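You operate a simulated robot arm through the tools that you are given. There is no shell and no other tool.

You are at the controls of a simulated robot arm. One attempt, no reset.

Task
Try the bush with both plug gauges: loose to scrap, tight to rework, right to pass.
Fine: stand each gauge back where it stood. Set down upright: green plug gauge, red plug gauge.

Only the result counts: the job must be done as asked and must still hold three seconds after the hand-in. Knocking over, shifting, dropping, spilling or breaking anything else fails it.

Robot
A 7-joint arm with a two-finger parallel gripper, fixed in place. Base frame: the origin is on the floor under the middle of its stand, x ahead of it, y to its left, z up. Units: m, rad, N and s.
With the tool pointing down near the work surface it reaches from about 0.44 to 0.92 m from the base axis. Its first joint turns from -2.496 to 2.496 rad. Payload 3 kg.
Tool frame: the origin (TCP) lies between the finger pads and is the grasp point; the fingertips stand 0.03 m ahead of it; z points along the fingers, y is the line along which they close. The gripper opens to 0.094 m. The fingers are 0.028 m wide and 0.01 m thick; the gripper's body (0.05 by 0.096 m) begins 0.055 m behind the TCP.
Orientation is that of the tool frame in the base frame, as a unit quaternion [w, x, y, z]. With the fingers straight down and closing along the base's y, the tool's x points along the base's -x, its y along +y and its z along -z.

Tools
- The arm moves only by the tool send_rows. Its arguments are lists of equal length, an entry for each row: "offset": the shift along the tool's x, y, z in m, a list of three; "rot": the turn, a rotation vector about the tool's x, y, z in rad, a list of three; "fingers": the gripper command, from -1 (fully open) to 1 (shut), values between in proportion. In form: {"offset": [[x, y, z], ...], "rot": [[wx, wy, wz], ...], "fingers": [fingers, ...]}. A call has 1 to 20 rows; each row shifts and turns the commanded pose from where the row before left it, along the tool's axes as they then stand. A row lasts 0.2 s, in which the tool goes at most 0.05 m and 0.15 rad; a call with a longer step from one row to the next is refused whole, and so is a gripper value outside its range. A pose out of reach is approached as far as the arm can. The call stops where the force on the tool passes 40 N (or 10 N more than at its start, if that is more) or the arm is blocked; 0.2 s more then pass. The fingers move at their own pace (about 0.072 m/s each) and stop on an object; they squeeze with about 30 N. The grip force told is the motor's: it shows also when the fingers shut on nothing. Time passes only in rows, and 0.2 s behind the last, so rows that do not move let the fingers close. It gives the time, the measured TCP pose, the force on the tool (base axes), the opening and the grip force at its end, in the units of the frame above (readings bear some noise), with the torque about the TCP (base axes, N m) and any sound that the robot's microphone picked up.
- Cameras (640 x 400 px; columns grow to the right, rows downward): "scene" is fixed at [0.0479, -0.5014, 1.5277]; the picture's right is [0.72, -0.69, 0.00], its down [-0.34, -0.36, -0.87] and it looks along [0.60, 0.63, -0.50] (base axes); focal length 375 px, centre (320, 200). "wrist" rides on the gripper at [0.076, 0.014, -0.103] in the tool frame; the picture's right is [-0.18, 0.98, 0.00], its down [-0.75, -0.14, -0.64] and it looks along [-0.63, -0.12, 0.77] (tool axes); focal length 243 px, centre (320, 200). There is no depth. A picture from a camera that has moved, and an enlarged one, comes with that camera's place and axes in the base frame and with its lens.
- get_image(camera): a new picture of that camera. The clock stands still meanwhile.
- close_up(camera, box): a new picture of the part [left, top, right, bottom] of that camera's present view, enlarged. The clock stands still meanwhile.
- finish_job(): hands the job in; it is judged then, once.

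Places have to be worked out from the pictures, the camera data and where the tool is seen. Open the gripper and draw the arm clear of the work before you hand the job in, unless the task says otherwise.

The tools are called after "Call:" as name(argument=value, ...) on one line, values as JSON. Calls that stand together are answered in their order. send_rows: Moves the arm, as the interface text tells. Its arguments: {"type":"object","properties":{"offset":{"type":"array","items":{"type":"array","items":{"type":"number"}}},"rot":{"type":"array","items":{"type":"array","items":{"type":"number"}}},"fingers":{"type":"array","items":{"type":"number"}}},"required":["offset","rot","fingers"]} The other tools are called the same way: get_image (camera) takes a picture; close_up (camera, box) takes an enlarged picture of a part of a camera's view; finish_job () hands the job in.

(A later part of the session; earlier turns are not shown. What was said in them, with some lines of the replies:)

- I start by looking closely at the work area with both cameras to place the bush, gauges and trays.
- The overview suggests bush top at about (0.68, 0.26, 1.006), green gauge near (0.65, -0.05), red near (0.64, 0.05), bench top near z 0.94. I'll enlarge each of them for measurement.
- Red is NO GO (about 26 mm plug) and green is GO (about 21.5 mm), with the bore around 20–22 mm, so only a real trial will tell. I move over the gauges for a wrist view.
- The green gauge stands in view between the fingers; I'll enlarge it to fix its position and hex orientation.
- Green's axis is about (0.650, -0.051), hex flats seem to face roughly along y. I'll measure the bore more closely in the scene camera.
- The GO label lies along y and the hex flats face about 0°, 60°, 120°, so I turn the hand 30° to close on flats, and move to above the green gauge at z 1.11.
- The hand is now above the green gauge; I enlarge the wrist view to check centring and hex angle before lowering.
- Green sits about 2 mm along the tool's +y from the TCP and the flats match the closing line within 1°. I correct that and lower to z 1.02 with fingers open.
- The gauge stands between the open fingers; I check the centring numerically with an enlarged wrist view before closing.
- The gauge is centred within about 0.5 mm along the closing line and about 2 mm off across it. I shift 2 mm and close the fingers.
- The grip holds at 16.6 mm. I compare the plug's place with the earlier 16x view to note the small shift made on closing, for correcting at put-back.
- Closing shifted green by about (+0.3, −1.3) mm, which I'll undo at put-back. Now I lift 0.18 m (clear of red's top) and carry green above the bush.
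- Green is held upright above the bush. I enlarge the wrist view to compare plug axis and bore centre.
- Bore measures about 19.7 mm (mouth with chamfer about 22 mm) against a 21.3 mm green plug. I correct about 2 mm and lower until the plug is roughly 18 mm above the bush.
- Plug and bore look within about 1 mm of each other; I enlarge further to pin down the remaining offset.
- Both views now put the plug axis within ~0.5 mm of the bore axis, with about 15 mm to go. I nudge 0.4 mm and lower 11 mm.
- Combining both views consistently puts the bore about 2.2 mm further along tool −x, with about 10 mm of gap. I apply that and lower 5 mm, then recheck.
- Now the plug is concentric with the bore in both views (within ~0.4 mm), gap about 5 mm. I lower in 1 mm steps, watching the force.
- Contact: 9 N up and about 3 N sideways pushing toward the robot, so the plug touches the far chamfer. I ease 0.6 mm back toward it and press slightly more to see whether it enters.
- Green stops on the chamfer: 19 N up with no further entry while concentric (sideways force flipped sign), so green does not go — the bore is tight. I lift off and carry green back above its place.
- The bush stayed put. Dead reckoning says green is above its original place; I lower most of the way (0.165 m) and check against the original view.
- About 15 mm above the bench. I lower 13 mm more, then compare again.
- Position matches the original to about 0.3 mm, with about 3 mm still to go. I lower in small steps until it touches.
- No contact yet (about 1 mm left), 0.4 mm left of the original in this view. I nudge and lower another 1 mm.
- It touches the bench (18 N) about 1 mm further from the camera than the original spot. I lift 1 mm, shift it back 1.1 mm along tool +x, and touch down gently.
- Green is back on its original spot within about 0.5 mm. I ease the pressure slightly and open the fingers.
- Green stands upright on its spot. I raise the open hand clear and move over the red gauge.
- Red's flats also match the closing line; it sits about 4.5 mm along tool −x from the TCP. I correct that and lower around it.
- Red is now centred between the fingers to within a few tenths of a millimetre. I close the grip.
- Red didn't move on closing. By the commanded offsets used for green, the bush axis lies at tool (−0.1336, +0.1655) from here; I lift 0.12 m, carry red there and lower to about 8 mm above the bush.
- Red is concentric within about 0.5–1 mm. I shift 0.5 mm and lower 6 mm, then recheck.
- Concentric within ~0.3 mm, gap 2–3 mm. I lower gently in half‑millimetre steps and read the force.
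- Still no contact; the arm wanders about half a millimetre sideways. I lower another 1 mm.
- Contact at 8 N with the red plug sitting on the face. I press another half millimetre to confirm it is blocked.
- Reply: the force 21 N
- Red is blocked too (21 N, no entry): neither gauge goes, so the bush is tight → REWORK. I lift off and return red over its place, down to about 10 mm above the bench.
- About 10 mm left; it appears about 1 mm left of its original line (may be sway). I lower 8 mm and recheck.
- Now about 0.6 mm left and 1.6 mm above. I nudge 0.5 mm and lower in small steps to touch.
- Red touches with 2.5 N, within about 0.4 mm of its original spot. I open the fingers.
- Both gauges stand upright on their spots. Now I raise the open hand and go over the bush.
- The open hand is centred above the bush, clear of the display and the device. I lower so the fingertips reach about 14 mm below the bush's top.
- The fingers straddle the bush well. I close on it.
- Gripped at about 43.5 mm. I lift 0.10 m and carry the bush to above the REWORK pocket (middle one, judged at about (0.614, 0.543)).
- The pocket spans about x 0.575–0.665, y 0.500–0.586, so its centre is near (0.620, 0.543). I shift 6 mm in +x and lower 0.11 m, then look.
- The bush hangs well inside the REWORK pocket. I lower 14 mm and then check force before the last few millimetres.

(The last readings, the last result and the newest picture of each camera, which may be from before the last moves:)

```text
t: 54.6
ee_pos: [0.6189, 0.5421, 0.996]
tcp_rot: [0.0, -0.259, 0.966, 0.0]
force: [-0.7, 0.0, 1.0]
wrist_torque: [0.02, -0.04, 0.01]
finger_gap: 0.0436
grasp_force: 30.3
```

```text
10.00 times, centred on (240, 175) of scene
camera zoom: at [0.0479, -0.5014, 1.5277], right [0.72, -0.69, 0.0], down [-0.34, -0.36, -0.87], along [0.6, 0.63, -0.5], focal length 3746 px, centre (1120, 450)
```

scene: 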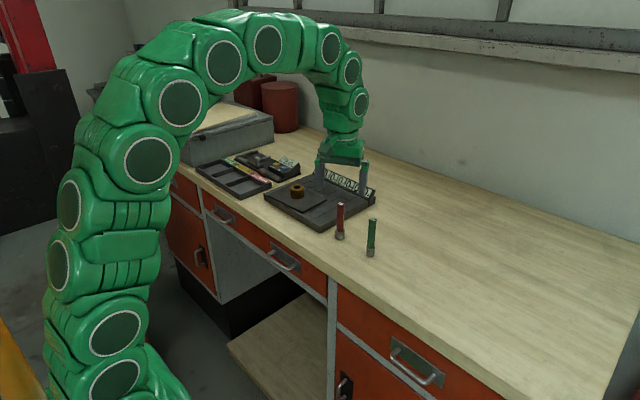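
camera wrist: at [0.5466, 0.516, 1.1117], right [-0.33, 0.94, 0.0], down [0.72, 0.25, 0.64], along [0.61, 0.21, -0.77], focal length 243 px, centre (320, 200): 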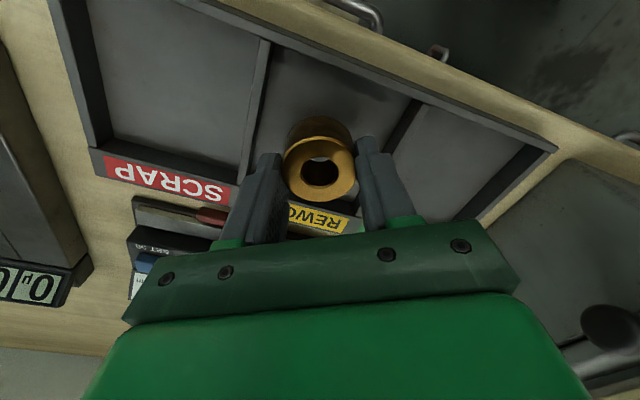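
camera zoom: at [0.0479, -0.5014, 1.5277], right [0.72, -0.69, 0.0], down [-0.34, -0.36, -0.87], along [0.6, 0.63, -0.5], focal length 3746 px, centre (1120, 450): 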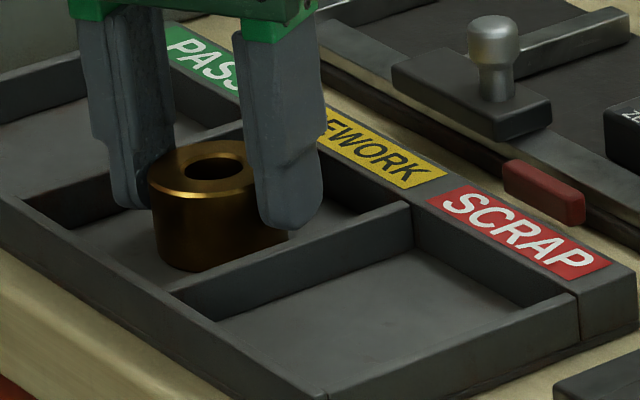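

The force rose from −2.3 to +1 N, so the bush has just touched the pocket floor. One more half millimetre to confirm.

Call:
send_rows(offset=[[0, 0, 0.0004], [0, 0, 0]], rot=[[0, 0, 0], [0, 0, 0]], fingers=[1, 1])

Call:
close_up(camera="wrist", box=[224, 20, 448, 160])

```text
t: 55.2
ee_pos: [0.6186, 0.5428, 0.9955]
tcp_rot: [0.0, -0.259, 0.966, 0.0]
force: [0.8, 0.8, 2.3]
wrist_torque: [0.08, -0.08, -0.01]
finger_gap: 0.0434
grasp_force: 30.3
```

```text
2.86 times, centred on (336, 90) of wrist
camera zoom: at [0.5469, 0.5156, 1.0969], right [-0.33, 0.94, 0.0], down [0.72, 0.25, 0.64], along [0.61, 0.21, -0.77], focal length 693 px, centre (274, 514)
```

zoom: 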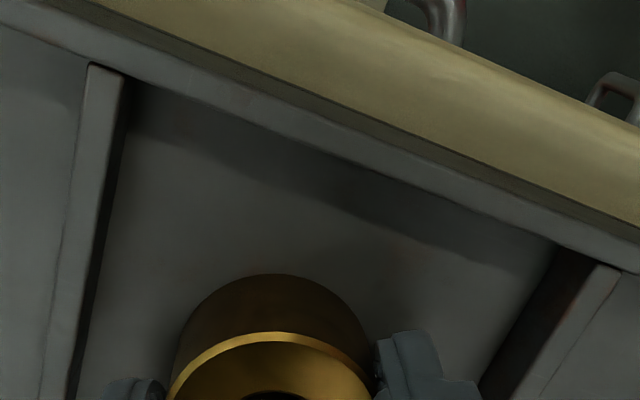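

The bush rests on the floor. I open only slightly (gap about 53 mm) to keep the fingertips off the dividers, then look.

Call:
send_rows(offset=[[0, 0, 0], [0, 0, 0], [0, 0, 0]], rot=[[0, 0, 0], [0, 0, 0], [0, 0, 0]], fingers=[-0.1, -0.12, -0.12])

Call:
close_up(camera="scene", box=[208, 155, 272, 195])

```text
t: 56.0
ee_pos: [0.6187, 0.5418, 0.9942]
tcp_rot: [0.0, -0.258, 0.966, 0.0]
force: [-1.0, -0.3, -0.5]
wrist_torque: [0.01, 0.0, 0.04]
finger_gap: 0.0526
grasp_force: 0.1
```

```text
10.00 times, centred on (240, 175) of scene
camera zoom: at [0.0479, -0.5014, 1.5277], right [0.72, -0.69, 0.0], down [-0.34, -0.36, -0.87], along [0.6, 0.63, -0.5], focal length 3746 px, centre (1120, 450)
```

zoom: 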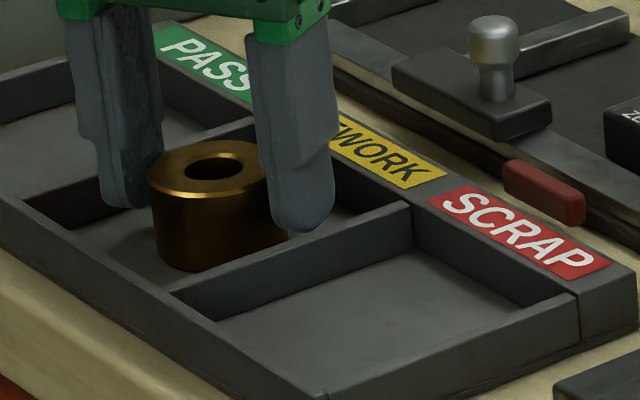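

The bush is released and sits level in the pocket. I lift straight up slowly, then open fully and draw back toward the starting area.

Call:
send_rows(offset=[[0, 0, -0.005], [0, 0, -0.015], [0, 0, -0.03], [0, 0, -0.04], [0, 0, -0.045], [0, 0, -0.045], [0, 0, -0.045], [0, 0, 0], [0, 0, 0]], rot=[[0, 0, 0], [0, 0, 0], [0, 0, 0], [0, 0, 0], [0, 0, 0], [0, 0, 0], [0, 0, 0], [0, 0, 0], [0, 0, 0]], fingers=[-0.12, -0.12, -0.12, -0.3, -1, -1, -1, -1, -1])

Call:
close_up(camera="scene", box=[180, 130, 400, 270])

Call:
close_up(camera="scene", box=[362, 245, 378, 255])

Call:
close_up(camera="scene", box=[332, 229, 348, 239])

```text
t: 58.0
ee_pos: [0.6091, 0.5316, 1.1371]
tcp_rot: [0.0, -0.259, 0.966, 0.001]
force: [0.3, 0.0, 0.4]
wrist_torque: [0.02, -0.02, -0.02]
finger_gap: 0.094
grasp_force: 0.0
out of reach, approached as far as the arm can: row 5, 6, 7
```

```text
2.86 times, centred on (290, 200) of scene
camera zoom: at [0.0479, -0.5014, 1.5277], right [0.72, -0.69, 0.0], down [-0.34, -0.36, -0.87], along [0.6, 0.63, -0.5], focal length 1070 px, centre (406, 200)
```

zoom: 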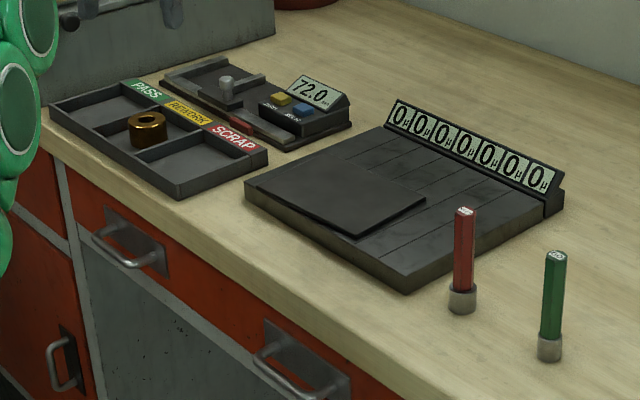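

```text
16.00 times, centred on (370, 250) of scene
camera zoom: at [0.0479, -0.5014, 1.5277], right [0.72, -0.69, 0.0], down [-0.34, -0.36, -0.87], along [0.6, 0.63, -0.5], focal length 5993 px, centre (-480, -600)
```

zoom: 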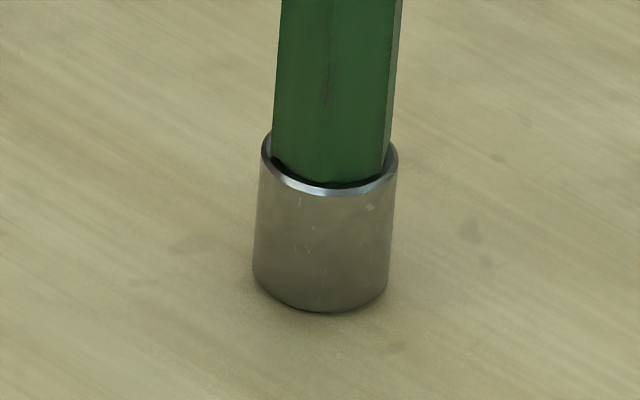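

```text
16.00 times, centred on (340, 234) of scene
camera zoom: at [0.0479, -0.5014, 1.5277], right [0.72, -0.69, 0.0], down [-0.34, -0.36, -0.87], along [0.6, 0.63, -0.5], focal length 5993 px, centre (0, -344)
```

zoom: 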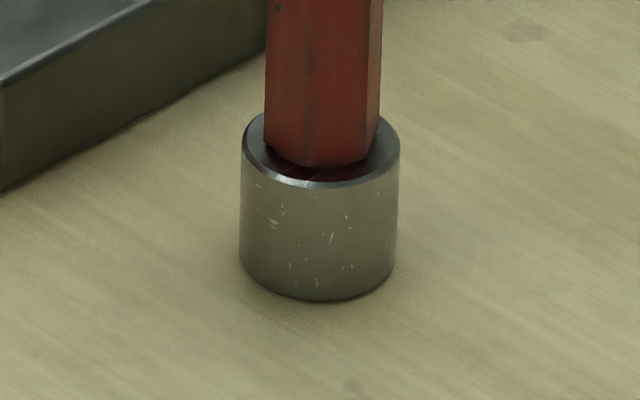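

Bush is in REWORK, both gauges stand upright on their spots and nothing else moved. I draw the arm back toward its starting position, clear of the work.

Call:
send_rows(offset=[[0.03336, -0.02264, 0], [0.03336, -0.02264, 0], [0.03336, -0.02264, 0], [0.03336, -0.02264, 0], [0.03336, -0.02264, 0], [0.03336, -0.02264, 0], [0.03336, -0.02264, 0], [0, 0, -0.03], [0, 0, 0], [0, 0, 0]], rot=[[0, 0, 0], [0, 0, 0], [0, 0, 0], [0, 0, 0], [0, 0, 0], [0, 0, 0], [0, 0, 0], [0, 0, 0], [0, 0, 0], [0, 0, 0]], fingers=[-1, -1, -1, -1, -1, -1, -1, -1, -1, -1])

Call:
get_image(camera="scene")

Call:
close_up(camera="scene", box=[190, 135, 310, 210])

```text
t: 60.2
ee_pos: [0.4834, 0.2776, 1.1661]
tcp_rot: [0.001, -0.259, 0.966, 0.0]
force: [0.2, -0.2, -0.1]
wrist_torque: [0.02, 0.0, -0.01]
finger_gap: 0.094
grasp_force: 0.1
```

```text
taken
```

scene: 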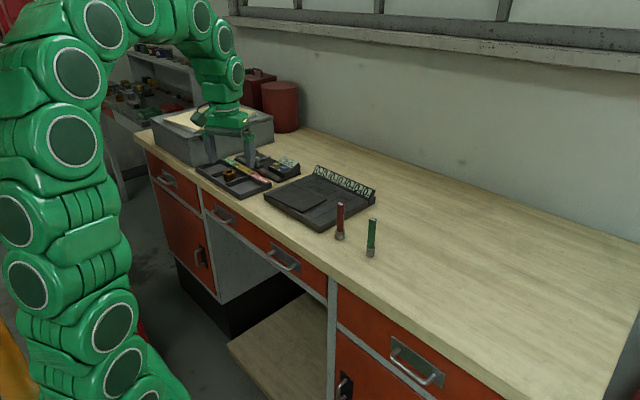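

```text
5.33 times, centred on (250, 172) of scene
camera zoom: at [0.0479, -0.5014, 1.5277], right [0.72, -0.69, 0.0], down [-0.34, -0.36, -0.87], along [0.6, 0.63, -0.5], focal length 1998 px, centre (693, 347)
```

zoom: 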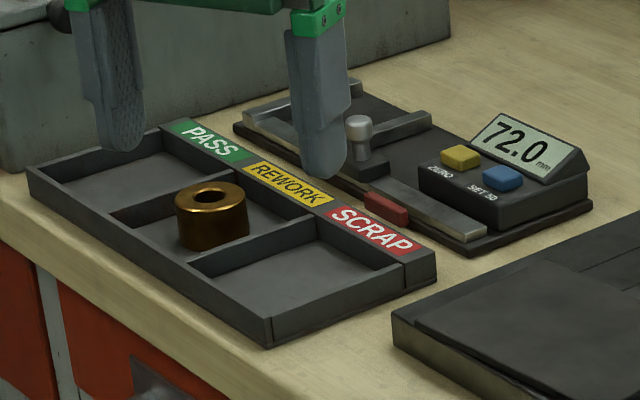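

The bush sits flat in the REWORK pocket, both gauges stand upright where they stood, and the tray and the device haven't moved. The arm is clear and the gripper is open, so I hand the job in.

Call:
finish_job()

```text
The job is handed in.
```

The bush is tight, so it went to REWORK. I handed the job in, but no verdict came back.

- **Green (GO) gauge:** it stopped on the chamfer at the mouth of the bore. At about 19 N it went in no further.
- **Red (NO GO) gauge:** it rested on top of the bush and was blocked at about 21 N.
- **Size check:** in the enlarged pictures the bore measures about 19.7 mm and the green plug about 21.3 mm, which agrees with the trial.
- **Gauges:** both stand upright within about half a millimetre of where they stood, going by the before-and-after pictures.
- **Bush:** it sits flat in the REWORK pocket. Nothing else had moved in the last pictures.

The gripper is open and the arm is clear of the work.
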